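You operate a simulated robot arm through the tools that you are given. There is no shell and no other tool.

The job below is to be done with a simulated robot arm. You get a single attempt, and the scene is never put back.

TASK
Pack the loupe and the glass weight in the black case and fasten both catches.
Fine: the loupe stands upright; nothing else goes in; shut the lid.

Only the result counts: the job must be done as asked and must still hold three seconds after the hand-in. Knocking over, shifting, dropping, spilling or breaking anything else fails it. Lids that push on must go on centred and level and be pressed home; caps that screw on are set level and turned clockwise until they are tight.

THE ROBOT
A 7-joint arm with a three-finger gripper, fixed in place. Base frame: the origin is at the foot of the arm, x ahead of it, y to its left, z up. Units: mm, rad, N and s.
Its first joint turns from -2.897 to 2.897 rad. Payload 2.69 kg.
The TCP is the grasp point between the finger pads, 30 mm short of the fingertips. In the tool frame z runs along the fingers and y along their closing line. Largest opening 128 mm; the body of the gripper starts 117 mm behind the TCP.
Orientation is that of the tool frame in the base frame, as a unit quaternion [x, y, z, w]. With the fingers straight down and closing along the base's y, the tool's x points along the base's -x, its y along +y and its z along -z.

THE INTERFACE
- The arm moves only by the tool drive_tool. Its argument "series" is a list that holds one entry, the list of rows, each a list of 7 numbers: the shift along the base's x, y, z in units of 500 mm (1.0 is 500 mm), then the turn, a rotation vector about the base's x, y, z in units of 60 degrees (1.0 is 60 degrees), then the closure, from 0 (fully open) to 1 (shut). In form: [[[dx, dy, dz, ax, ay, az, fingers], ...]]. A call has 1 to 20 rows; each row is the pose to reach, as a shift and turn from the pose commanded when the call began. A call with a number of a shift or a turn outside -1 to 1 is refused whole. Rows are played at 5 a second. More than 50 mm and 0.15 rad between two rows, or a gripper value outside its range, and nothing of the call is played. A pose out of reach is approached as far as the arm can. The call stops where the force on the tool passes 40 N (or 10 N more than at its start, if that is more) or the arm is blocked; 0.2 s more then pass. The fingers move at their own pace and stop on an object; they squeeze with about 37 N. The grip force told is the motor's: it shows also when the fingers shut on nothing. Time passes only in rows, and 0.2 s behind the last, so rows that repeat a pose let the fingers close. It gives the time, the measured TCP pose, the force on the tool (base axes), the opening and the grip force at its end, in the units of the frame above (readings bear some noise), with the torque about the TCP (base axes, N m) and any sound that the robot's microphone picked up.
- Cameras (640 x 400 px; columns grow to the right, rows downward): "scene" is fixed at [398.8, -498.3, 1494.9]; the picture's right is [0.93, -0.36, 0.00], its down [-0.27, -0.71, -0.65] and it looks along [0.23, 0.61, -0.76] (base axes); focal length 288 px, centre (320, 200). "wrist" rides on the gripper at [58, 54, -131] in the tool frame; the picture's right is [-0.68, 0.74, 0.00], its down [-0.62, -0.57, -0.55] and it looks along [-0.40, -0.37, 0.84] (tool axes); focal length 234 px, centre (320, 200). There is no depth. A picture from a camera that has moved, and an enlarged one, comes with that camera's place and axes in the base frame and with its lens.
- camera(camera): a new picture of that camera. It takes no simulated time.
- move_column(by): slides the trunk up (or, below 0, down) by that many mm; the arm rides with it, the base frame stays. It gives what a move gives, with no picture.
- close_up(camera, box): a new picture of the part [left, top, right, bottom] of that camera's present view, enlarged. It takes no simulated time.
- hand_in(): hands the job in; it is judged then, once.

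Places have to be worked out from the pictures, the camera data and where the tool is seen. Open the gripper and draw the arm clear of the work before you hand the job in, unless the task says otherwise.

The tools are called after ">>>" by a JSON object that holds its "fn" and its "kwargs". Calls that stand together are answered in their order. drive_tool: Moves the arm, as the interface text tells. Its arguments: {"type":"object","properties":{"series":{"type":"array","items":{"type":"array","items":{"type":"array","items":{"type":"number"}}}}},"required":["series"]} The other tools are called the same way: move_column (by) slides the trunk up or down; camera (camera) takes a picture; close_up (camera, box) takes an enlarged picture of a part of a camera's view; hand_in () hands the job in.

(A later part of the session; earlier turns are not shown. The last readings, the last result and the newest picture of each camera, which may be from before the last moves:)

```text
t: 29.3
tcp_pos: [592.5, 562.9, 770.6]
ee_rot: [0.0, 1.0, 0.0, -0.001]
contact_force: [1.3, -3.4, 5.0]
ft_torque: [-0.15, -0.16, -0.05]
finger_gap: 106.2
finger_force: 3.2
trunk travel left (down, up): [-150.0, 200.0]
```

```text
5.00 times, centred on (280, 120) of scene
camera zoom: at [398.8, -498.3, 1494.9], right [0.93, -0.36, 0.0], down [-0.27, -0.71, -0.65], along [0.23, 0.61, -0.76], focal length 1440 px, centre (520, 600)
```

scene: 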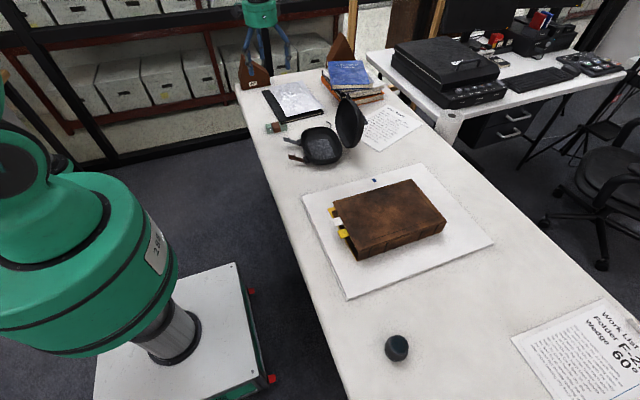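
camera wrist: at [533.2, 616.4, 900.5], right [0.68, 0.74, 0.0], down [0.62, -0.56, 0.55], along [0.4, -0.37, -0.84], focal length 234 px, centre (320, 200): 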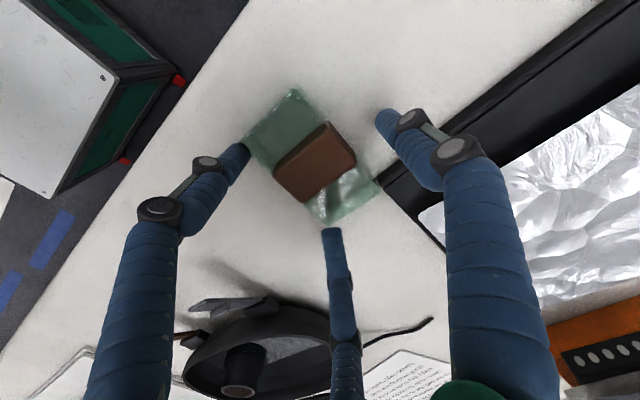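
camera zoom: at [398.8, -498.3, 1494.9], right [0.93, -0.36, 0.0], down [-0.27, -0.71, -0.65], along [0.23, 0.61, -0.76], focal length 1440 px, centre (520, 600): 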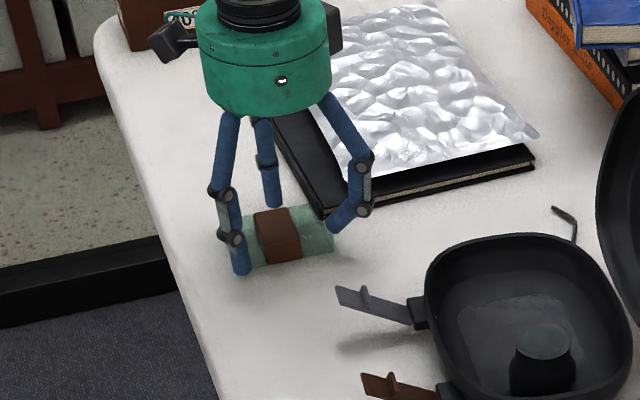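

The gap stopped at 106 mm with a small force, so the hand really is three-fingered (one finger at +y, two at ±x/-y) and two fingers touched the weight's ends. I open fully and rise to recheck the weight, then regrasp with the centre shifted to the -y side.

>>> {"fn": "drive_tool", "kwargs": {"series": [[[0, 0, 0, 0, 0, 0, 0], [0, 0, 0.02, 0, 0, 0, 0], [0, 0, 0.1, 0, 0, 0, 0], [0, 0, 0.16, 0, 0, 0, 0], [0, 0, 0.16, 0, 0, 0, 0]]]}}

>>> {"fn": "camera", "kwargs": {"camera": "wrist"}}

>>> {"fn": "close_up", "kwargs": {"camera": "wrist", "box": [240, 60, 420, 210]}}

```text
t: 30.5
tcp_pos: [593.2, 561.7, 852.8]
ee_rot: [-0.001, 1.0, 0.0, -0.001]
contact_force: [0.6, 0.2, 0.8]
ft_torque: [0.03, 0.0, 0.02]
finger_gap: 128.1
finger_force: 0.0
trunk travel left (down, up): [-150.0, 200.0]
```

```text
taken
camera wrist: at [533.6, 616.0, 982.4], right [0.68, 0.74, 0.0], down [0.62, -0.57, 0.55], along [0.4, -0.37, -0.84], focal length 234 px, centre (320, 200)
```

wrist: 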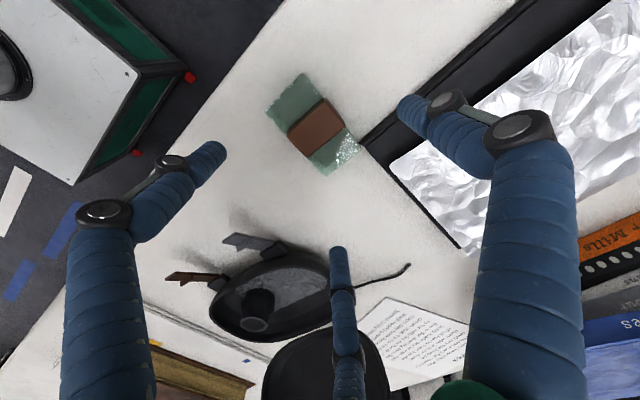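

```text
2.67 times, centred on (330, 135) of wrist
camera zoom: at [533.6, 616.0, 982.4], right [0.68, 0.74, 0.0], down [0.62, -0.57, 0.55], along [0.4, -0.37, -0.84], focal length 624 px, centre (293, 373)
```

zoom: 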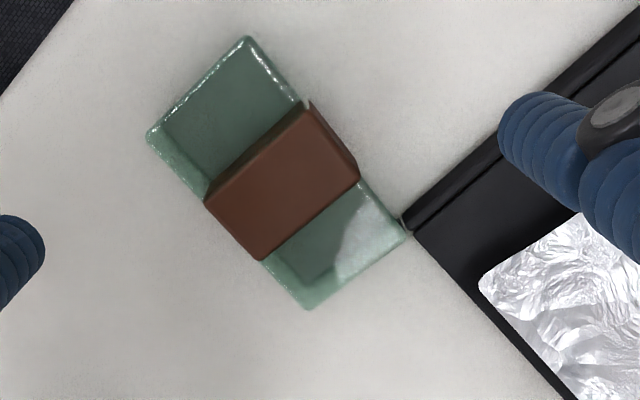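

The weight was nudged to centre at about (580, 568), its corner near the folder's corner while the folder looks unmoved. I set the hand at (579.5, 554) so the +y finger contacts first and draws it away from the folder, descend fully open, then close.

>>> {"fn": "drive_tool", "kwargs": {"series": [[[-0.0274, -0.0154, 0, 0, 0, 0, 0], [-0.0274, -0.0154, -0.06, 0, 0, 0, 0], [-0.0274, -0.0154, -0.12, 0, 0, 0, 0], [-0.0274, -0.0154, -0.163, 0, 0, 0, 0], [-0.0274, -0.0154, -0.163, 0, 0, 0, 0]]]}}

>>> {"fn": "camera", "kwargs": {"camera": "wrist"}}

>>> {"fn": "close_up", "kwargs": {"camera": "scene", "box": [230, 90, 330, 160]}}

```text
t: 31.7
tcp_pos: [579.6, 555.4, 771.4]
ee_rot: [0.0, 1.0, 0.0, 0.0]
contact_force: [-0.1, 0.2, 0.3]
ft_torque: [-0.05, 0.01, -0.03]
finger_gap: 128.0
finger_force: 0.1
trunk travel left (down, up): [-150.0, 200.0]
```

```text
taken
camera wrist: at [520.2, 610.1, 900.9], right [0.68, 0.74, 0.0], down [0.62, -0.57, 0.55], along [0.4, -0.37, -0.84], focal length 234 px, centre (320, 200)
```

wrist: 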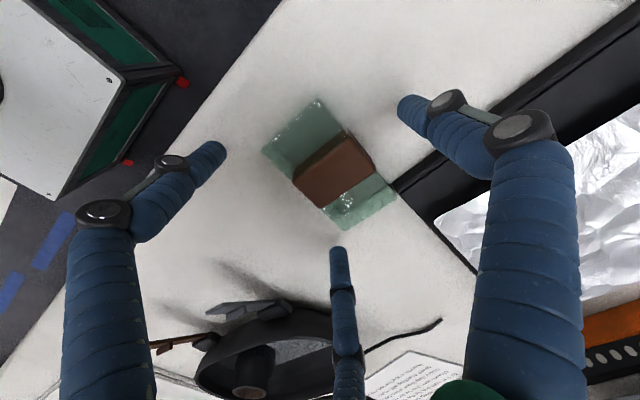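

```text
5.71 times, centred on (280, 125) of scene
camera zoom: at [398.8, -498.3, 1494.9], right [0.93, -0.36, 0.0], down [-0.27, -0.71, -0.65], along [0.23, 0.61, -0.76], focal length 1646 px, centre (549, 629)
```

zoom: 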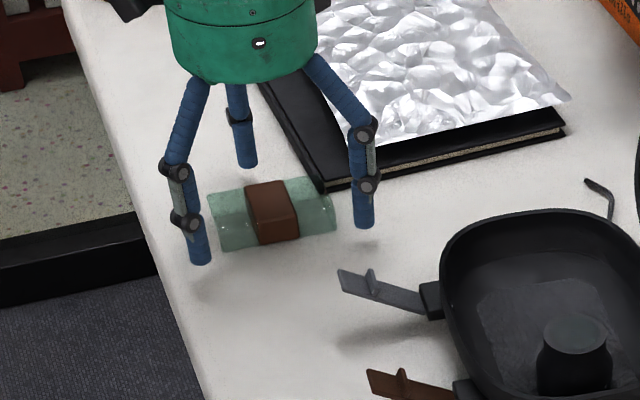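

All three fingers straddle the weight cleanly. I close in steps and check the gap.

>>> {"fn": "drive_tool", "kwargs": {"series": [[[0, 0, 0, 0, 0, 0, 0.25], [0, 0, 0, 0, 0, 0, 0.38], [0, 0, 0, 0, 0, 0, 0.42], [0, 0, 0, 0, 0, 0, 0.45], [0, 0, 0, 0, 0, 0, 0.48], [0, 0, 0, 0, 0, 0, 0.52], [0, 0, 0, 0, 0, 0, 0.6], [0, 0, 0, 0, 0, 0, 0.8], [0, 0, 0, 0, 0, 0, 1], [0, 0, 0, 0, 0, 0, 1]]]}}

>>> {"fn": "camera", "kwargs": {"camera": "wrist"}}

>>> {"fn": "close_up", "kwargs": {"camera": "scene", "box": [230, 90, 330, 160]}}

```text
t: 33.9
tcp_pos: [579.4, 554.1, 771.7]
ee_rot: [0.0, 1.0, 0.0, 0.0]
contact_force: [-1.3, 0.3, 2.6]
ft_torque: [0.16, 0.06, 0.0]
finger_gap: 70.4
finger_force: 37.1
trunk travel left (down, up): [-150.0, 200.0]
```

```text
taken
camera wrist: at [520.0, 609.9, 901.3], right [0.68, 0.74, 0.0], down [0.62, -0.57, 0.55], along [0.4, -0.37, -0.84], focal length 234 px, centre (320, 200)
```

wrist: 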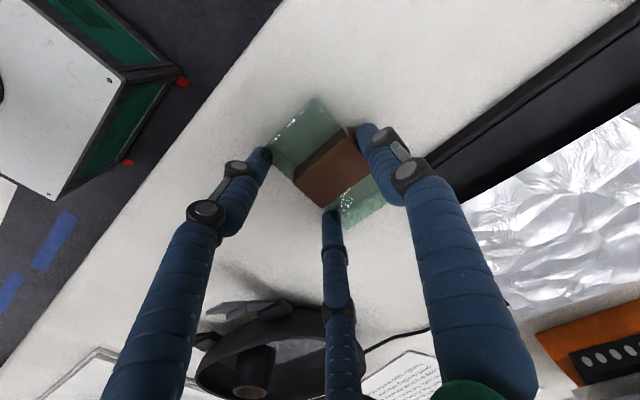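

```text
5.71 times, centred on (280, 125) of scene
camera zoom: at [398.8, -498.3, 1494.9], right [0.93, -0.36, 0.0], down [-0.27, -0.71, -0.65], along [0.23, 0.61, -0.76], focal length 1646 px, centre (549, 629)
```

zoom: 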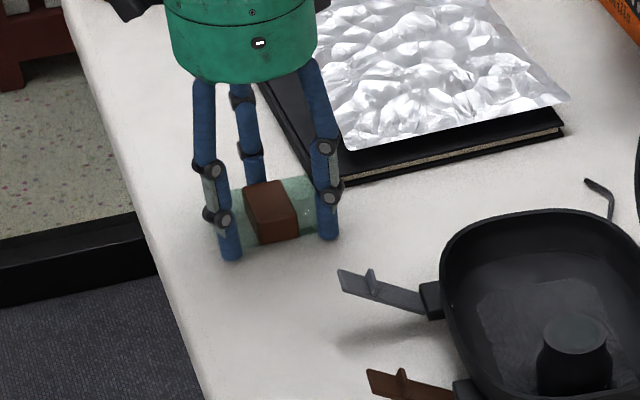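

The gap of 70 mm matches a three-point grip on the long sides. I lift slowly and check that it comes up level.

>>> {"fn": "drive_tool", "kwargs": {"series": [[[0, 0, 0.01, 0, 0, 0, 1], [0, 0, 0.03, 0, 0, 0, 1], [0, 0, 0.06, 0, 0, 0, 1], [0, 0, 0.1, 0, 0, 0, 1], [0, 0, 0.1, 0, 0, 0, 1]]]}}

>>> {"fn": "camera", "kwargs": {"camera": "wrist"}}

>>> {"fn": "close_up", "kwargs": {"camera": "scene", "box": [230, 80, 330, 150]}}

```text
t: 35.1
tcp_pos: [578.0, 554.3, 822.2]
ee_rot: [-0.001, 1.0, 0.0, 0.0]
contact_force: [-0.5, -0.5, -2.9]
ft_torque: [0.02, -0.02, 0.0]
finger_gap: 70.4
finger_force: 36.9
trunk travel left (down, up): [-150.0, 200.0]
```

```text
taken
camera wrist: at [519.1, 608.4, 951.1], right [0.68, 0.74, 0.0], down [0.62, -0.57, 0.55], along [0.4, -0.37, -0.84], focal length 234 px, centre (320, 200)
```

wrist: 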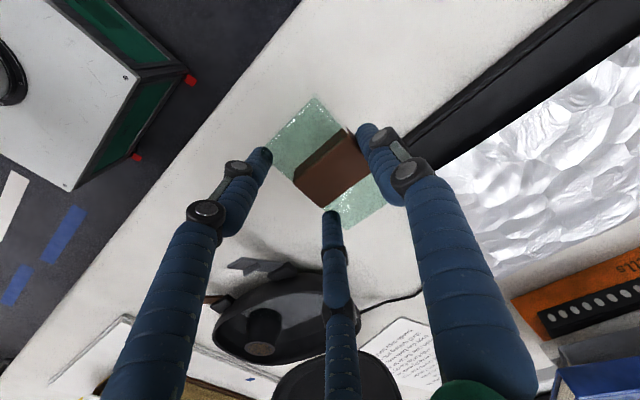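

```text
5.71 times, centred on (280, 115) of scene
camera zoom: at [398.8, -498.3, 1494.9], right [0.93, -0.36, 0.0], down [-0.27, -0.71, -0.65], along [0.23, 0.61, -0.76], focal length 1646 px, centre (549, 686)
```

zoom: 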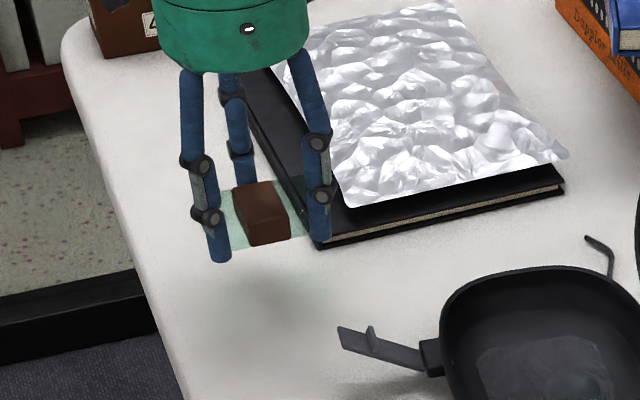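

The weight (about 0.3 kg) is held level, its centre about 11 mm to +y of the tool axis. I carry it over the case's +y half, aiming the tool at about (733, 380).

>>> {"fn": "drive_tool", "kwargs": {"series": [[[0, 0, 0.08, 0, 0, 0, 1], [0, 0, 0.16, 0, 0, 0, 1], [0.03, -0.035, 0.2, 0, 0, 0, 1], [0.08, -0.09, 0.2, 0, 0, 0, 1], [0.14, -0.155, 0.2, 0, 0, 0, 1], [0.2, -0.22, 0.2, 0, 0, 0, 1], [0.26, -0.29, 0.2, 0, 0, 0, 1], [0.311, -0.348, 0.2, 0, 0, 0, 1], [0.311, -0.348, 0.2, 0, 0, 0, 1]]]}}

>>> {"fn": "camera", "kwargs": {"camera": "wrist"}}

>>> {"fn": "close_up", "kwargs": {"camera": "scene", "box": [270, 60, 400, 170]}}

```text
t: 37.1
tcp_pos: [733.9, 378.5, 923.7]
ee_rot: [0.0, 1.0, 0.0, 0.0]
contact_force: [0.9, -0.7, -2.2]
ft_torque: [0.05, 0.02, -0.02]
finger_gap: 70.5
finger_force: 37.2
trunk travel left (down, up): [-150.0, 200.0]
```

```text
taken
camera wrist: at [674.9, 434.1, 1053.2], right [0.68, 0.74, 0.0], down [0.62, -0.57, 0.55], along [0.4, -0.37, -0.84], focal length 234 px, centre (320, 200)
```

wrist: 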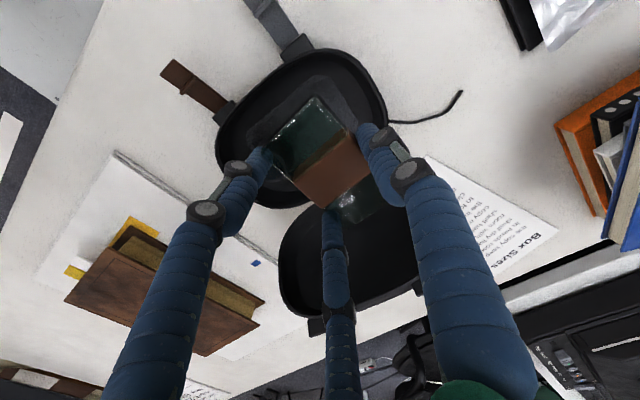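

```text
3.64 times, centred on (335, 115) of scene
camera zoom: at [398.8, -498.3, 1494.9], right [0.93, -0.36, 0.0], down [-0.27, -0.71, -0.65], along [0.23, 0.61, -0.76], focal length 1047 px, centre (266, 509)
```

zoom: 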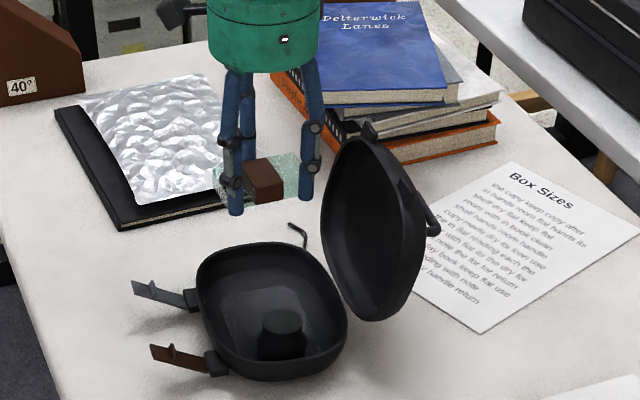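

I lower to TCP z≈800 and check the clearance to the walls, the lid and the loupe.

>>> {"fn": "drive_tool", "kwargs": {"series": [[[0, 0.004, -0.08, 0, 0, 0, 1], [0, 0.004, -0.15, 0, 0, 0, 1], [0, 0.004, -0.2, 0, 0, 0, 1], [0, 0.004, -0.24, 0, 0, 0, 1], [0, 0.004, -0.24, 0, 0, 0, 1]]]}}

>>> {"fn": "camera", "kwargs": {"camera": "wrist"}}

>>> {"fn": "close_up", "kwargs": {"camera": "scene", "box": [280, 90, 380, 170]}}

```text
t: 38.3
tcp_pos: [737.6, 383.3, 801.1]
ee_rot: [0.001, 1.0, 0.0, -0.001]
contact_force: [-0.1, 0.3, -3.0]
ft_torque: [-0.01, 0.03, 0.01]
finger_gap: 70.6
finger_force: 37.3
trunk travel left (down, up): [-150.0, 200.0]
```

```text
taken
camera wrist: at [678.2, 438.2, 929.8], right [0.68, 0.74, 0.0], down [0.62, -0.57, 0.55], along [0.4, -0.37, -0.84], focal length 234 px, centre (320, 200)
```

wrist: 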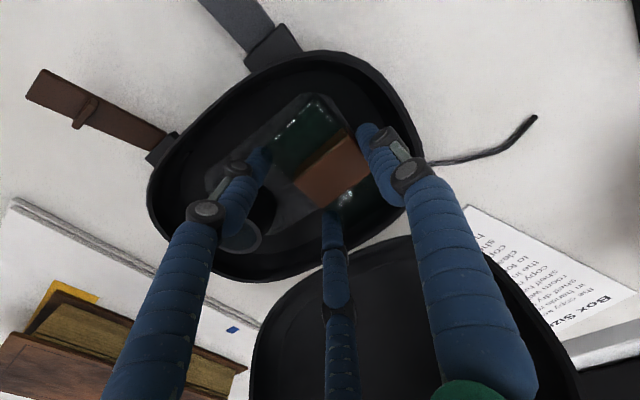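

```text
5.00 times, centred on (330, 130) of scene
camera zoom: at [398.8, -498.3, 1494.9], right [0.93, -0.36, 0.0], down [-0.27, -0.71, -0.65], along [0.23, 0.61, -0.76], focal length 1440 px, centre (270, 550)
```

zoom: 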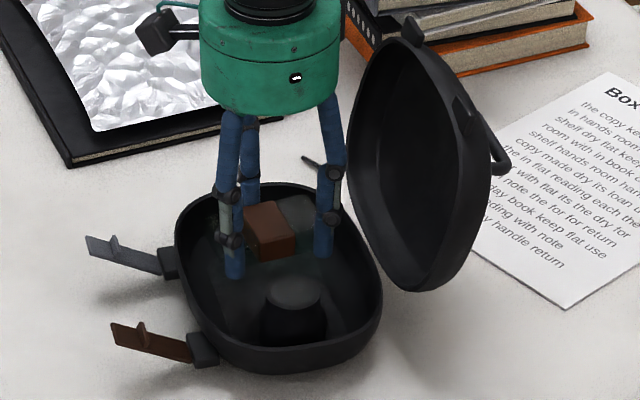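

Clear of the loupe, walls and lid. I lower the last 24 mm in small steps.

>>> {"fn": "drive_tool", "kwargs": {"series": [[[-0.004, 0, -0.015, 0, 0, 0, 1], [-0.006, 0, -0.03, 0, 0, 0, 1], [-0.006, 0, -0.04, 0, 0, 0, 1], [-0.006, 0, -0.046, 0, 0, 0, 1], [-0.006, 0, -0.046, 0, 0, 0, 1]]]}}

```text
t: 39.5
tcp_pos: [734.4, 384.4, 781.0]
ee_rot: [0.001, 1.0, 0.002, 0.003]
contact_force: [5.1, -14.3, 35.9]
ft_torque: [0.9, -0.44, -0.33]
finger_gap: 71.2
finger_force: 36.5
trunk travel left (down, up): [-150.0, 200.0]
```

Contact came about 4 mm early at the +y finger, so the floor curves up beyond the flat patch. I lift slightly, shift 12 mm toward -y (still clear of the loupe) and lower again.

>>> {"fn": "drive_tool", "kwargs": {"series": [[[0, 0, 0.008, 0, 0, 0, 1], [0, 0, 0.02, 0, 0, 0, 1], [-0.004, -0.012, 0.02, 0, 0, 0, 1], [-0.006, -0.024, 0.02, 0, 0, 0, 1], [-0.006, -0.024, 0.01, 0, 0, 0, 1], [-0.006, -0.024, 0.004, 0, 0, 0, 1], [-0.006, -0.024, 0.002, 0, 0, 0, 1]]]}}

>>> {"fn": "camera", "kwargs": {"camera": "wrist"}}

```text
t: 41.1
tcp_pos: [729.4, 371.8, 777.0]
ee_rot: [0.0, 1.0, 0.0, 0.0]
contact_force: [0.1, 0.0, -2.6]
ft_torque: [-0.03, -0.01, 0.01]
finger_gap: 70.6
finger_force: 36.3
trunk travel left (down, up): [-150.0, 200.0]
```

```text
taken
camera wrist: at [668.4, 426.1, 907.5], right [0.68, 0.74, 0.0], down [0.62, -0.57, 0.55], along [0.4, -0.37, -0.84], focal length 234 px, centre (320, 200)
```

wrist: 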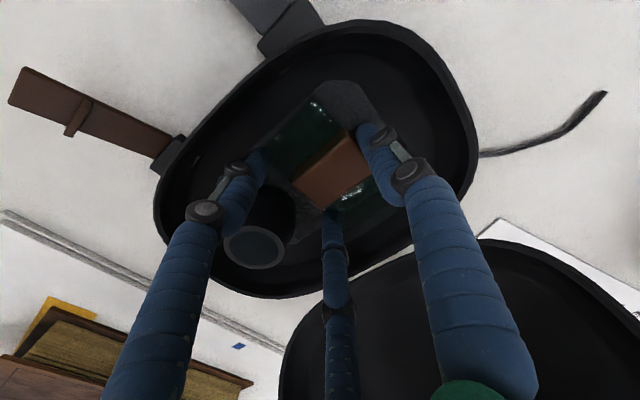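

No contact at TCP z 777 here, so the floor is within a couple of millimetres. I lower gently to touch.

>>> {"fn": "drive_tool", "kwargs": {"series": [[[0, 0, -0.003, 0, 0, 0, 1], [0, 0, -0.005, 0, 0, 0, 1], [0, 0, -0.005, 0, 0, 0, 1]]]}}

```text
t: 41.9
tcp_pos: [728.2, 371.0, 775.0]
ee_rot: [0.0, 1.0, 0.0, 0.0]
contact_force: [0.1, 0.9, -2.1]
ft_torque: [-0.09, -0.02, -0.01]
finger_gap: 70.4
finger_force: 36.8
trunk travel left (down, up): [-150.0, 200.0]
```

>>> {"fn": "drive_tool", "kwargs": {"series": [[[0, 0, -0.002, 0, 0, 0, 1], [0, 0, -0.004, 0, 0, 0, 1], [0, 0, -0.004, 0, 0, 0, 1]]]}}

```text
t: 42.7
tcp_pos: [729.3, 370.8, 774.6]
ee_rot: [0.0, 1.0, 0.001, 0.0]
contact_force: [-0.4, 2.5, 12.6]
ft_torque: [-0.15, 0.66, -0.14]
finger_gap: 70.7
finger_force: 37.0
trunk travel left (down, up): [-150.0, 200.0]
```

The weight touches the floor lightly (about 13 N). I open slightly to about 84 mm and rise straight up.

>>> {"fn": "drive_tool", "kwargs": {"series": [[[0, 0, 0, 0, 0, 0, 0.42], [0, 0, 0, 0, 0, 0, 0.36], [0, 0, 0, 0, 0, 0, 0.35], [0, 0, 0.02, 0, 0, 0, 0.35], [0, 0, 0.06, 0, 0, 0, 0.35], [0, 0, 0.14, 0, 0, 0, 0.35], [0, 0, 0.23, 0, 0, 0, 0.35], [0, 0, 0.31, 0, 0, 0, 0.35], [0, 0, 0.37, 0, 0, 0, 0.35], [0, 0, 0.37, 0, 0, 0, 0.35]]]}}

>>> {"fn": "camera", "kwargs": {"camera": "wrist"}}

>>> {"fn": "close_up", "kwargs": {"camera": "scene", "box": [284, 115, 348, 170]}}

```text
t: 44.9
tcp_pos: [730.1, 372.4, 957.5]
ee_rot: [0.0, 1.0, 0.0, 0.001]
contact_force: [-0.6, -0.4, 0.3]
ft_torque: [0.06, -0.05, 0.01]
finger_gap: 83.1
finger_force: 0.0
trunk travel left (down, up): [-150.0, 200.0]
```

```text
taken
camera wrist: at [670.3, 426.0, 1087.4], right [0.68, 0.74, 0.0], down [0.62, -0.57, 0.55], along [0.4, -0.37, -0.84], focal length 234 px, centre (320, 200)
```

wrist: 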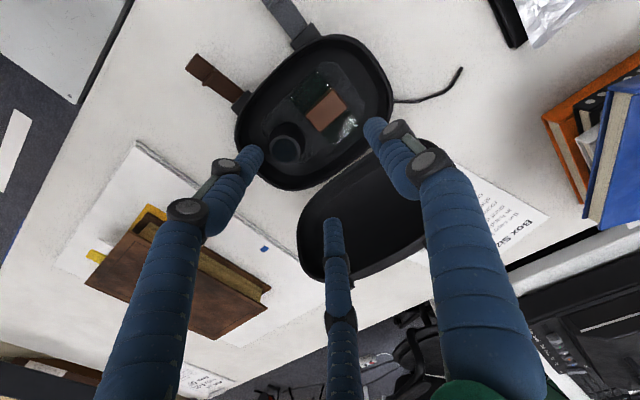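

```text
7.27 times, centred on (316, 142) of scene
camera zoom: at [398.8, -498.3, 1494.9], right [0.93, -0.36, 0.0], down [-0.27, -0.71, -0.65], along [0.23, 0.61, -0.76], focal length 2094 px, centre (349, 618)
```

zoom: 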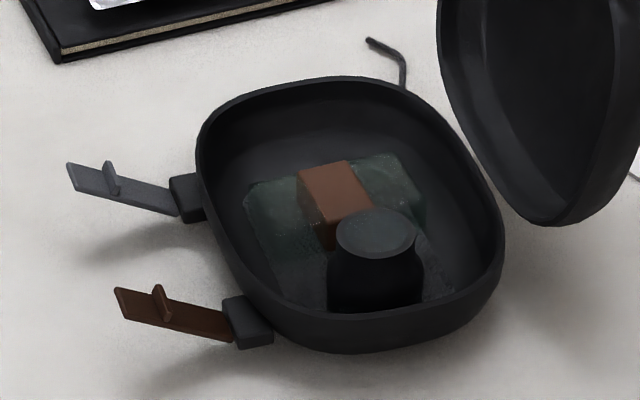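

Both items are in, with the loupe upright beside the weight. To close the lid I yaw the hand +30° so one finger points to +x and can hook behind the lid; I go to about (832, 338) at z≈1010, above the lid's edge, and look.

>>> {"fn": "drive_tool", "kwargs": {"series": [[[0, 0, 0.08, 0, 0, 0, 0.2], [0, 0, 0.11, 0, 0, 0.125, 0], [0, 0, 0.11, 0, 0, 0.25, 0], [0.03, -0.01, 0.11, 0, 0, 0.375, 0], [0.07, -0.03, 0.11, 0, 0, 0.5, 0], [0.13, -0.05, 0.11, 0, 0, 0.5, 0], [0.19, -0.068, 0.11, 0, 0, 0.5, 0], [0.204, -0.068, 0.11, 0, 0, 0.5, 0], [0.204, -0.068, 0.11, 0, 0, 0.5, 0]]]}}

>>> {"fn": "camera", "kwargs": {"camera": "wrist"}}

>>> {"fn": "close_up", "kwargs": {"camera": "scene", "box": [280, 40, 420, 160]}}

```text
t: 46.9
tcp_pos: [832.3, 335.2, 1014.0]
ee_rot: [-0.259, 0.966, -0.001, 0.0]
contact_force: [0.0, 0.9, 0.6]
ft_torque: [0.0, -0.01, 0.02]
finger_gap: 127.8
finger_force: 0.0
trunk travel left (down, up): [-150.0, 200.0]
```

```text
taken
camera wrist: at [754.8, 353.1, 1144.0], right [0.22, 0.98, 0.0], down [0.82, -0.18, 0.55], along [0.54, -0.12, -0.84], focal length 234 px, centre (320, 200)
```

wrist: 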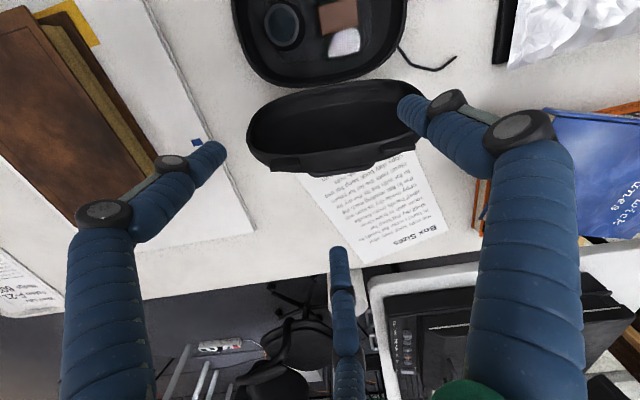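

```text
3.33 times, centred on (350, 100) of scene
camera zoom: at [398.8, -498.3, 1494.9], right [0.93, -0.36, 0.0], down [-0.27, -0.71, -0.65], along [0.23, 0.61, -0.76], focal length 960 px, centre (220, 533)
```

zoom: 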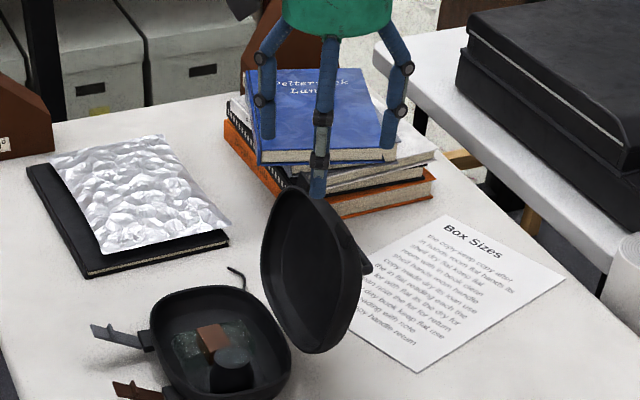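

The reach is fine. I enlarge the lid seen from the wrist to locate its top edge, tabs and sides.

>>> {"fn": "close_up", "kwargs": {"camera": "wrist", "box": [225, 0, 465, 190]}}

>>> {"fn": "close_up", "kwargs": {"camera": "scene", "box": [310, 85, 380, 145]}}

```text
2.11 times, centred on (345, 95) of wrist
camera zoom: at [754.8, 353.1, 1144.0], right [0.22, 0.98, 0.0], down [0.82, -0.18, 0.55], along [0.54, -0.12, -0.84], focal length 493 px, centre (267, 421)
```

zoom: 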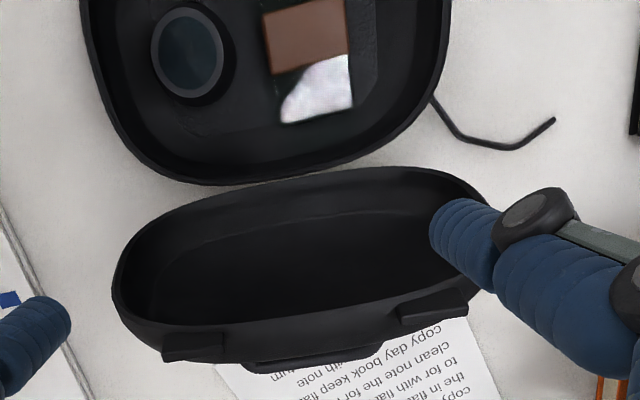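

```text
6.67 times, centred on (345, 115) of scene
camera zoom: at [398.8, -498.3, 1494.9], right [0.93, -0.36, 0.0], down [-0.27, -0.71, -0.65], along [0.23, 0.61, -0.76], focal length 1920 px, centre (153, 767)
```

zoom: 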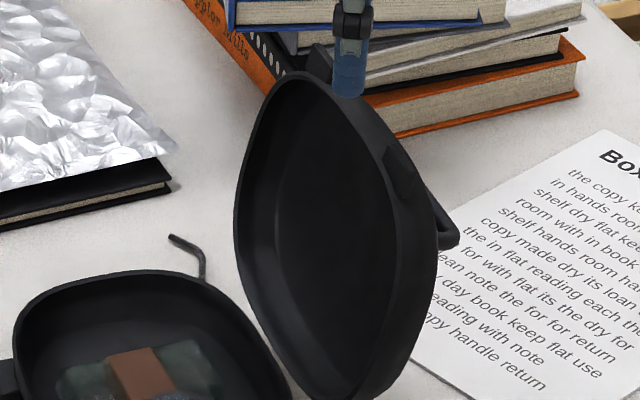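

The lid's tabs are at about (847, 296, 918) and (852, 411, 918), with the carry handle behind at z≈866. I lower the open hand so one finger goes down behind the lid's upper shoulder (tips at z≈895) and check.

>>> {"fn": "drive_tool", "kwargs": {"series": [[[0, 0.024, -0.04, 0, 0, 0, 0], [0.004, 0.024, -0.1, 0, 0, 0, 0], [0.006, 0.024, -0.15, 0, 0, 0, 0], [0.006, 0.024, -0.178, 0, 0, 0, 0], [0.006, 0.024, -0.178, 0, 0, 0, 0]]]}}

>>> {"fn": "camera", "kwargs": {"camera": "wrist"}}

>>> {"fn": "close_up", "kwargs": {"camera": "scene", "box": [290, 60, 400, 150]}}

```text
t: 48.1
tcp_pos: [833.4, 349.2, 923.2]
ee_rot: [-0.259, 0.966, 0.0, 0.0]
contact_force: [0.0, 0.0, -0.1]
ft_torque: [0.01, -0.01, -0.01]
finger_gap: 128.1
finger_force: 0.1
trunk travel left (down, up): [-150.0, 200.0]
```

```text
taken
camera wrist: at [755.5, 367.3, 1053.3], right [0.22, 0.98, 0.0], down [0.82, -0.18, 0.55], along [0.54, -0.12, -0.84], focal length 234 px, centre (320, 200)
```

wrist: 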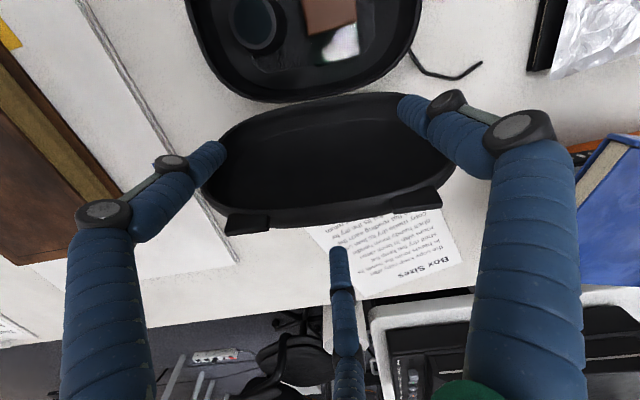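

```text
4.44 times, centred on (345, 105) of scene
camera zoom: at [398.8, -498.3, 1494.9], right [0.93, -0.36, 0.0], down [-0.27, -0.71, -0.65], along [0.23, 0.61, -0.76], focal length 1280 px, centre (209, 622)
```

zoom: 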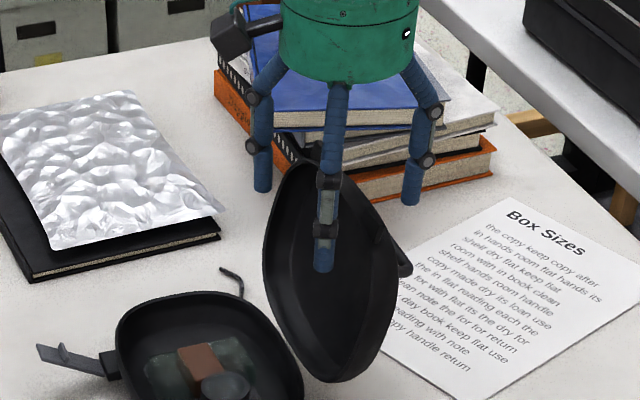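

The back finger's tip is behind the lid's top edge and the two front fingers are on the inner side. I pull toward -x in small steps and watch.

>>> {"fn": "drive_tool", "kwargs": {"series": [[[-0.02, 0, 0, 0, 0, 0, 0], [-0.04, 0, 0, 0, 0, 0, 0], [-0.06, 0, 0, 0, 0, 0, 0], [-0.07, 0, 0, 0, 0, 0, 0], [-0.08, 0, 0, 0, 0, 0, 0]]]}}

>>> {"fn": "camera", "kwargs": {"camera": "wrist"}}

>>> {"fn": "close_up", "kwargs": {"camera": "scene", "box": [290, 60, 400, 150]}}

```text
t: 49.3
tcp_pos: [794.1, 350.2, 924.7]
ee_rot: [-0.258, 0.966, 0.0, 0.0]
contact_force: [2.0, -0.4, 3.6]
ft_torque: [-0.02, -0.13, -0.05]
finger_gap: 128.2
finger_force: 0.0
trunk travel left (down, up): [-150.0, 200.0]
```

```text
taken
camera wrist: at [715.8, 367.4, 1054.2], right [0.22, 0.98, 0.0], down [0.82, -0.18, 0.55], along [0.54, -0.12, -0.84], focal length 234 px, centre (320, 200)
```

wrist: 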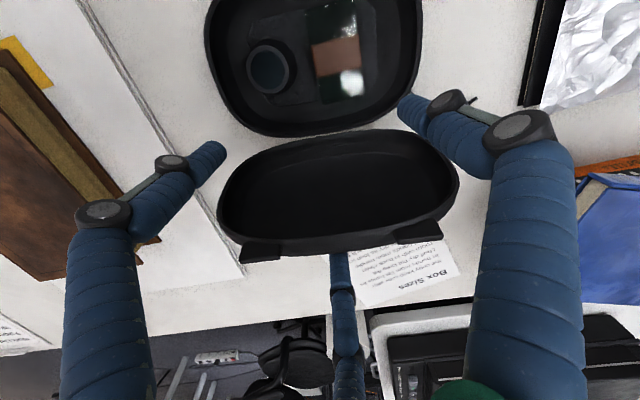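

```text
4.44 times, centred on (345, 105) of scene
camera zoom: at [398.8, -498.3, 1494.9], right [0.93, -0.36, 0.0], down [-0.27, -0.71, -0.65], along [0.23, 0.61, -0.76], focal length 1280 px, centre (209, 622)
```

zoom: 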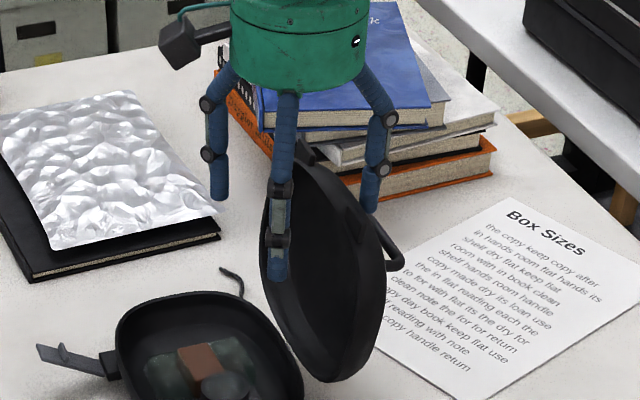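

The finger now bears on the lid (about 4 N) and the lid has begun to swing. I keep pulling toward -x.

>>> {"fn": "drive_tool", "kwargs": {"series": [[[-0.015, 0, 0, 0, 0, 0, 0], [-0.03, 0, 0, 0, 0, 0, 0], [-0.045, 0, 0, 0, 0, 0, 0], [-0.06, 0, 0, 0, 0, 0, 0], [-0.07, 0, 0, 0, 0, 0, 0]]]}}

>>> {"fn": "camera", "kwargs": {"camera": "wrist"}}

>>> {"fn": "close_up", "kwargs": {"camera": "scene", "box": [290, 60, 400, 150]}}

```text
t: 50.5
tcp_pos: [757.8, 348.9, 923.0]
ee_rot: [-0.259, 0.966, -0.001, -0.001]
contact_force: [0.6, 0.5, 0.2]
ft_torque: [-0.02, 0.0, 0.01]
finger_gap: 128.1
finger_force: 0.1
trunk travel left (down, up): [-150.0, 200.0]
```

```text
taken
camera wrist: at [679.3, 366.3, 1053.2], right [0.22, 0.98, 0.0], down [0.82, -0.18, 0.55], along [0.53, -0.12, -0.84], focal length 234 px, centre (320, 200)
```

wrist: 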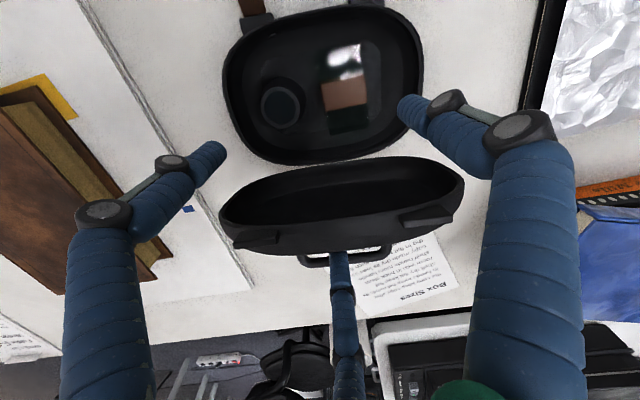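

```text
4.44 times, centred on (345, 105) of scene
camera zoom: at [398.8, -498.3, 1494.9], right [0.93, -0.36, 0.0], down [-0.27, -0.71, -0.65], along [0.23, 0.61, -0.76], focal length 1280 px, centre (209, 622)
```

zoom: 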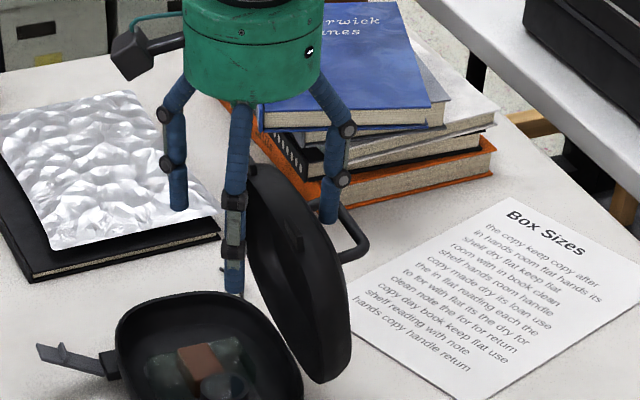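

The lid stands about vertical now. I pull another 30 mm so it tips onto the two front fingers.

>>> {"fn": "drive_tool", "kwargs": {"series": [[[-0.015, 0, 0, 0, 0, 0, 0], [-0.03, 0, 0, 0, 0, 0, 0], [-0.045, 0, 0, 0, 0, 0, 0], [-0.06, 0, 0, 0, 0, 0, 0], [-0.06, 0, 0, 0, 0, 0, 0]]]}}

>>> {"fn": "camera", "kwargs": {"camera": "wrist"}}

>>> {"fn": "close_up", "kwargs": {"camera": "scene", "box": [280, 60, 390, 150]}}

```text
t: 51.7
tcp_pos: [728.5, 348.9, 923.4]
ee_rot: [-0.259, 0.966, 0.0, 0.0]
contact_force: [-0.6, -1.1, 2.4]
ft_torque: [-0.01, -0.15, -0.06]
finger_gap: 127.9
finger_force: 0.0
trunk travel left (down, up): [-150.0, 200.0]
```

```text
taken
camera wrist: at [649.8, 366.9, 1054.7], right [0.22, 0.98, 0.0], down [0.82, -0.18, 0.55], along [0.54, -0.12, -0.84], focal length 234 px, centre (320, 200)
```

wrist: 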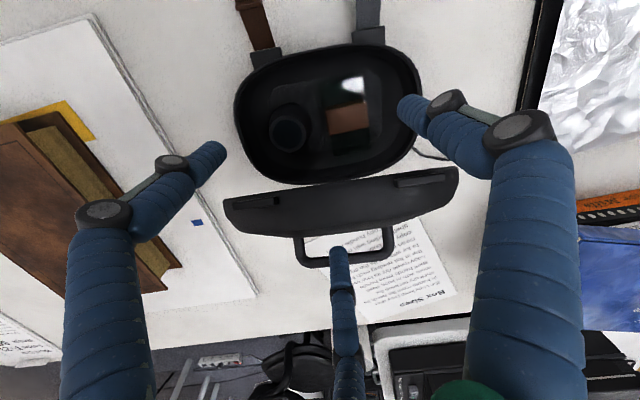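

```text
4.44 times, centred on (335, 105) of scene
camera zoom: at [398.8, -498.3, 1494.9], right [0.93, -0.36, 0.0], down [-0.27, -0.71, -0.65], along [0.23, 0.61, -0.76], focal length 1280 px, centre (253, 622)
```

zoom: 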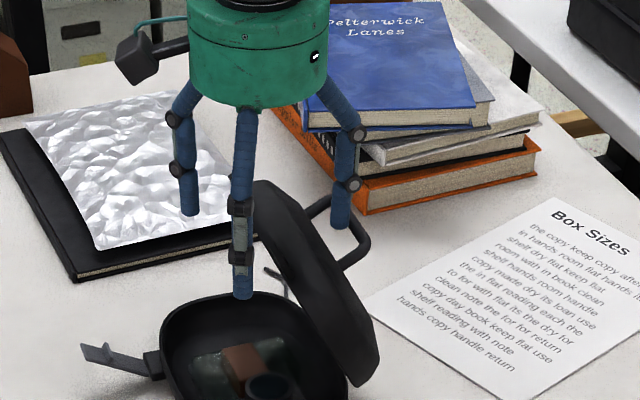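

The lid now rests at about 60° and stays by hinge friction, with the finger pressing it from above. I lift the hand clear, close the fingers, and take a look from above before pressing the lid down.

>>> {"fn": "drive_tool", "kwargs": {"series": [[[0, 0, 0.04, 0, 0, 0, 0], [0, 0, 0.1, 0, 0, 0, 0], [0, 0, 0.16, 0, 0, 0, 0.5], [0, 0, 0.16, 0, 0, 0, 1], [0, 0, 0.16, 0, 0, 0, 1]]]}}

>>> {"fn": "camera", "kwargs": {"camera": "wrist"}}

>>> {"fn": "close_up", "kwargs": {"camera": "scene", "box": [280, 60, 390, 170]}}

```text
t: 52.9
tcp_pos: [728.7, 347.2, 1003.5]
ee_rot: [-0.258, 0.966, -0.001, -0.001]
contact_force: [-1.0, 0.0, -0.3]
ft_torque: [-0.02, 0.0, 0.0]
finger_gap: 2.3
finger_force: 31.4
trunk travel left (down, up): [-150.0, 200.0]
```

```text
taken
camera wrist: at [650.0, 365.2, 1133.6], right [0.22, 0.98, 0.0], down [0.82, -0.18, 0.55], along [0.53, -0.12, -0.84], focal length 234 px, centre (320, 200)
```

wrist: 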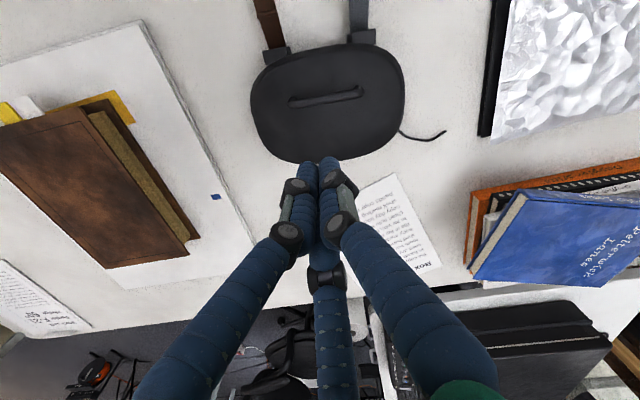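

```text
3.64 times, centred on (335, 115) of scene
camera zoom: at [398.8, -498.3, 1494.9], right [0.93, -0.36, 0.0], down [-0.27, -0.71, -0.65], along [0.23, 0.61, -0.76], focal length 1047 px, centre (266, 509)
```

zoom: 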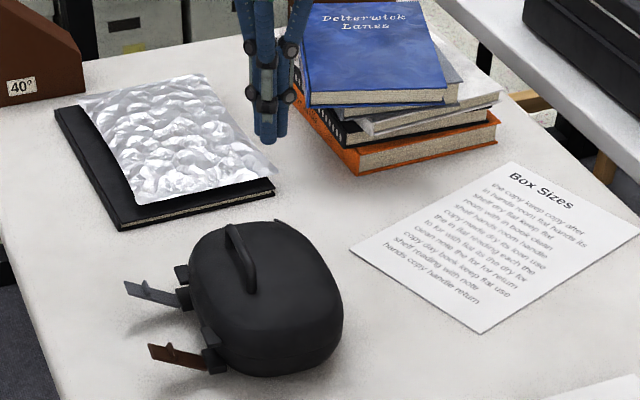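

The lid has swung fully shut on its own. I inspect the closed case, tabs and catches closely.

>>> {"fn": "close_up", "kwargs": {"camera": "scene", "box": [284, 110, 348, 165]}}

>>> {"fn": "close_up", "kwargs": {"camera": "wrist", "box": [235, 0, 455, 170]}}

```text
7.27 times, centred on (316, 138) of scene
camera zoom: at [398.8, -498.3, 1494.9], right [0.93, -0.36, 0.0], down [-0.27, -0.71, -0.65], along [0.23, 0.61, -0.76], focal length 2094 px, centre (349, 654)
```

zoom: 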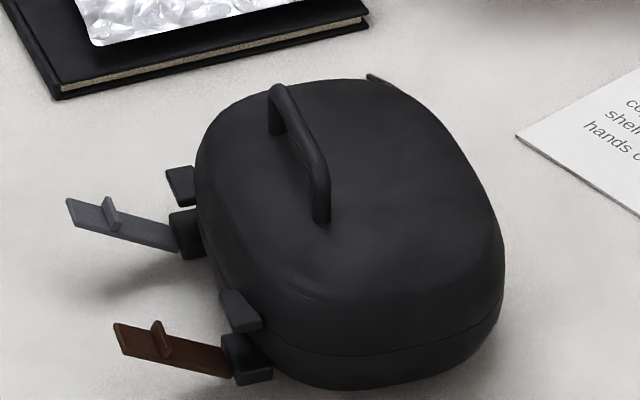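

```text
2.35 times, centred on (345, 85) of wrist
camera zoom: at [650.0, 365.2, 1133.6], right [0.22, 0.98, 0.0], down [0.82, -0.18, 0.55], along [0.53, -0.12, -0.84], focal length 551 px, centre (261, 471)
```

zoom: 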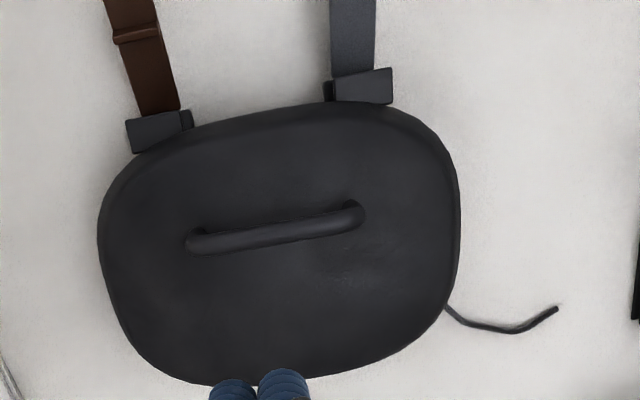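

The lid sits closed with its tabs right above the catch blocks: brown tab near (647, 310, 788), grey tab near (652, 419, 790). I move back to view the catches for exact placement.

>>> {"fn": "drive_tool", "kwargs": {"series": [[[-0.08, 0, 0, 0, 0, 0, 1], [-0.16, 0, 0, 0, 0, 0, 1], [-0.24, 0, 0, 0, 0, 0, 1], [-0.32, 0, 0, 0, 0, 0, 1], [-0.38, 0, 0, 0, 0, 0, 1], [-0.38, 0, 0, 0, 0, 0, 1]]]}}

>>> {"fn": "camera", "kwargs": {"camera": "wrist"}}

>>> {"fn": "close_up", "kwargs": {"camera": "wrist", "box": [220, 60, 420, 200]}}

>>> {"fn": "close_up", "kwargs": {"camera": "scene", "box": [286, 125, 326, 155]}}

```text
t: 54.3
tcp_pos: [535.6, 351.1, 1003.6]
ee_rot: [-0.259, 0.966, 0.0, 0.001]
contact_force: [-0.7, 0.3, -0.1]
ft_torque: [0.03, -0.05, 0.0]
finger_gap: 1.9
finger_force: 31.5
trunk travel left (down, up): [-150.0, 200.0]
```

```text
taken
camera wrist: at [456.5, 368.2, 1132.7], right [0.22, 0.98, 0.0], down [0.82, -0.18, 0.55], along [0.54, -0.12, -0.84], focal length 234 px, centre (320, 200)
```

wrist: 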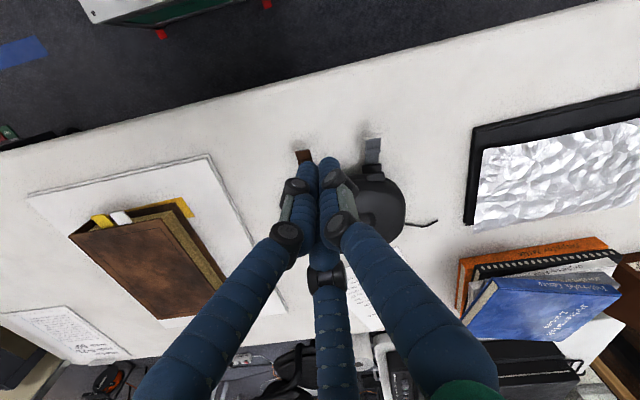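

```text
2.86 times, centred on (320, 130) of wrist
camera zoom: at [456.5, 368.2, 1132.7], right [0.22, 0.98, 0.0], down [0.82, -0.18, 0.55], along [0.54, -0.12, -0.84], focal length 669 px, centre (320, 400)
```

zoom: 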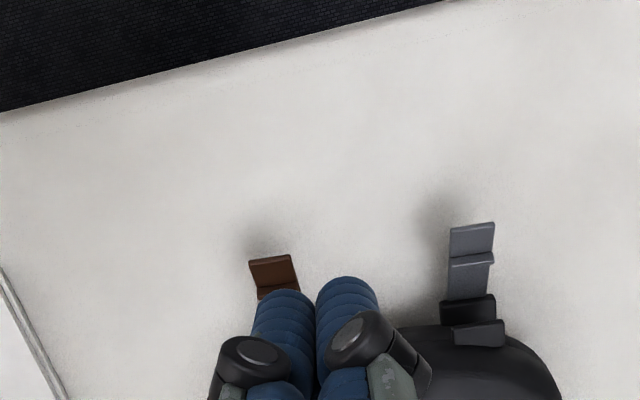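

```text
13.33 times, centred on (306, 140) of scene
camera zoom: at [398.8, -498.3, 1494.9], right [0.93, -0.36, 0.0], down [-0.27, -0.71, -0.65], along [0.23, 0.61, -0.76], focal length 3840 px, centre (507, 1000)
```

zoom: 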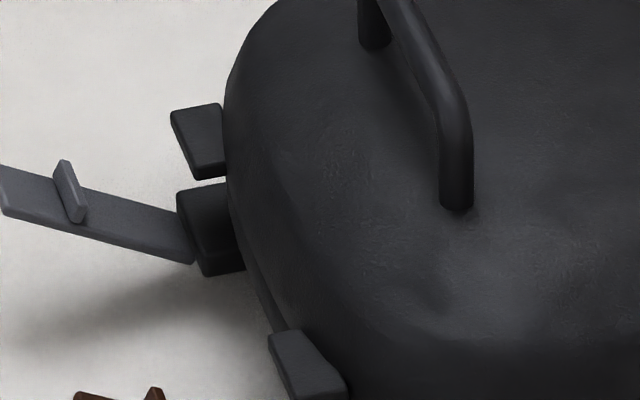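

Triangulation gives the grey plate hinge near (645, 420, 752) with its tip near (589, 422, 786), about 31° above horizontal; the brown one sits about 110 mm toward -y. I will slip closed fingers under each plate with the tool pitched forward 60°, so first I yaw the hand by -60°.

>>> {"fn": "drive_tool", "kwargs": {"series": [[[0, 0, 0, 0, 0, -0.125, 1], [0, 0, 0, 0, 0, -0.25, 1], [-0.01, -0.01, 0, 0, 0, -0.375, 1], [-0.02, -0.02, 0, 0, 0, -0.5, 1], [-0.03, -0.03, 0, 0, 0, -0.625, 1], [-0.04, -0.04, 0, 0, 0, -0.75, 1], [-0.05, -0.06, 0, 0, 0, -0.875, 1], [-0.06, -0.078, 0, 0, 0, -1.0, 1], [-0.06, -0.078, 0, 0, 0, -1.0, 1]]]}}

>>> {"fn": "drive_tool", "kwargs": {"series": [[[0, 0, 0, 0, -0.125, 0, 1], [0, 0, 0, 0, -0.25, 0, 1], [0, 0, 0, 0, -0.375, 0, 1], [0, 0, 0, 0, -0.5, 0, 1], [0, 0, -0.02, 0, -0.625, 0, 1], [0, 0, -0.04, 0, -0.75, 0, 1], [0, 0, -0.06, 0, -0.875, 0, 1], [0, 0, -0.08, 0, -1.0, 0, 1], [0, 0, -0.08, 0, -1.0, 0, 1]]]}}

>>> {"fn": "camera", "kwargs": {"camera": "wrist"}}

>>> {"fn": "camera", "kwargs": {"camera": "scene"}}

```text
t: 56.3
tcp_pos: [506.8, 309.3, 1005.5]
ee_rot: [0.26, 0.966, 0.0, 0.001]
contact_force: [0.4, 0.5, 0.1]
ft_torque: [0.02, -0.02, 0.0]
finger_gap: 2.0
finger_force: 31.9
trunk travel left (down, up): [-150.0, 200.0]
```

```text
t: 58.3
tcp_pos: [509.1, 316.0, 981.9]
ee_rot: [0.223, 0.839, 0.124, 0.481]
contact_force: [0.2, 0.2, 0.4]
ft_torque: [0.01, -0.01, -0.02]
finger_gap: 1.8
finger_force: 31.0
out of reach, approached as far as the arm can: row 8, 9
trunk travel left (down, up): [-150.0, 200.0]
```

```text
taken
camera wrist: at [382.7, 392.4, 1026.0], right [0.48, 0.31, 0.82], down [-0.35, -0.79, 0.5], along [0.8, -0.53, -0.28], focal length 234 px, centre (320, 200)
```

wrist: 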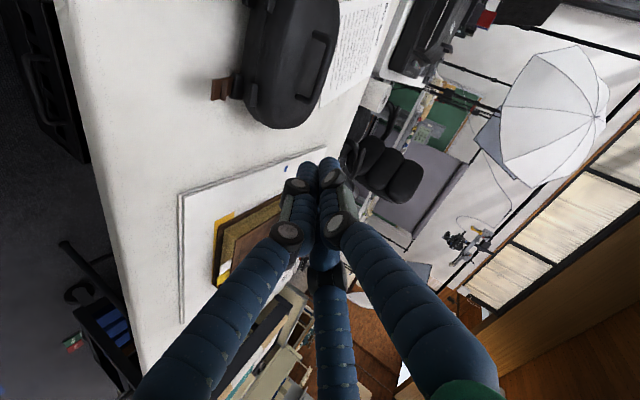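

```text
taken
```

scene: 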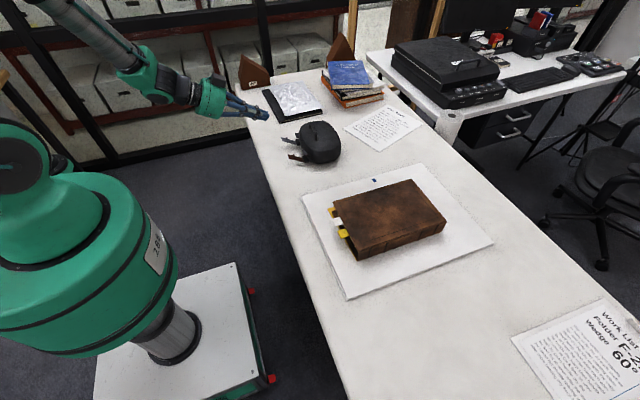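

The arm runs into a joint limit at this low, forward-pitched pose, so I lower the trunk to gain depth. The hand is clear of everything below, so I slide the trunk down by 100 mm first.

>>> {"fn": "move_column", "kwargs": {"by": -100}}

>>> {"fn": "camera", "kwargs": {"camera": "scene"}}

```text
t: 59.6
tcp_pos: [508.7, 316.0, 880.6]
ee_rot: [0.224, 0.839, 0.124, 0.479]
contact_force: [0.5, 0.3, 0.2]
ft_torque: [-0.01, 0.0, 0.0]
finger_gap: 1.9
finger_force: 31.7
trunk travel left (down, up): [-50.0, 300.0]
```

```text
taken
```

scene: 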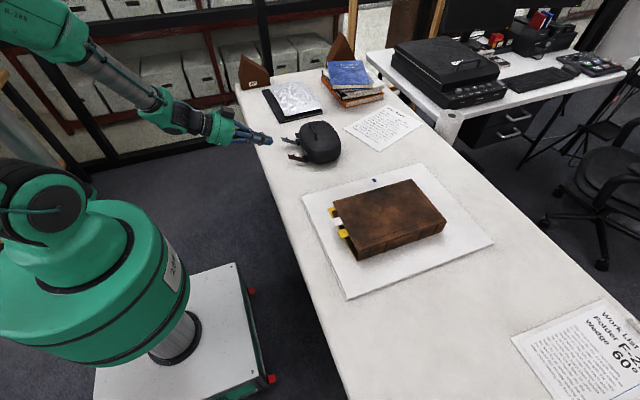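

The trunk moved cleanly. I lower the remaining 50 mm.

>>> {"fn": "move_column", "kwargs": {"by": -50}}

>>> {"fn": "camera", "kwargs": {"camera": "wrist"}}

>>> {"fn": "close_up", "kwargs": {"camera": "scene", "box": [200, 80, 360, 180]}}

```text
t: 60.5
tcp_pos: [509.3, 315.4, 831.3]
ee_rot: [0.223, 0.839, 0.124, 0.48]
contact_force: [-0.2, 0.6, 0.4]
ft_torque: [0.02, 0.04, -0.01]
finger_gap: 2.0
finger_force: 31.6
trunk travel left (down, up): [0.0, 350.0]
```

```text
taken
camera wrist: at [383.0, 392.5, 876.1], right [0.49, 0.31, 0.82], down [-0.35, -0.79, 0.5], along [0.8, -0.53, -0.28], focal length 234 px, centre (320, 200)
```

wrist: 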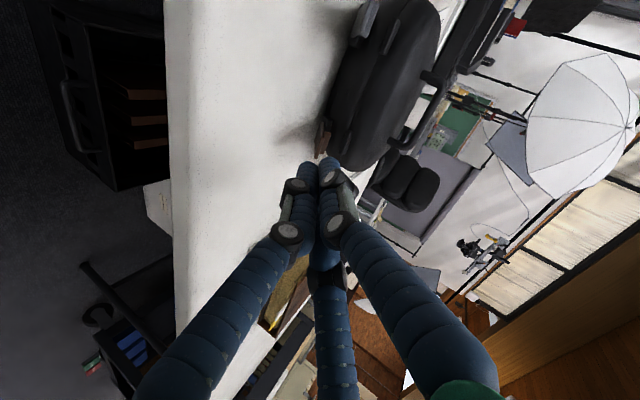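

```text
4.00 times, centred on (280, 130) of scene
camera zoom: at [398.8, -498.3, 1494.9], right [0.93, -0.36, 0.0], down [-0.27, -0.71, -0.65], along [0.23, 0.61, -0.76], focal length 1152 px, centre (480, 480)
```

zoom: 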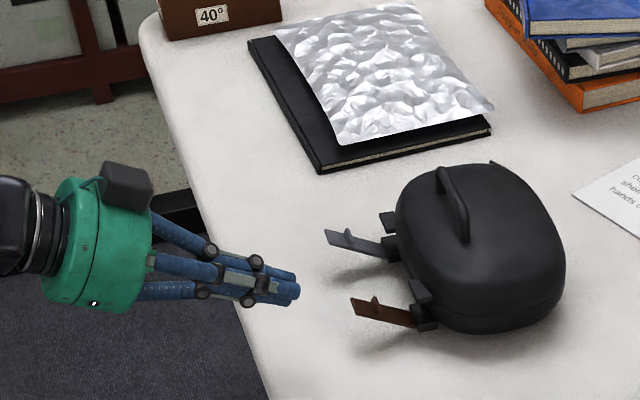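

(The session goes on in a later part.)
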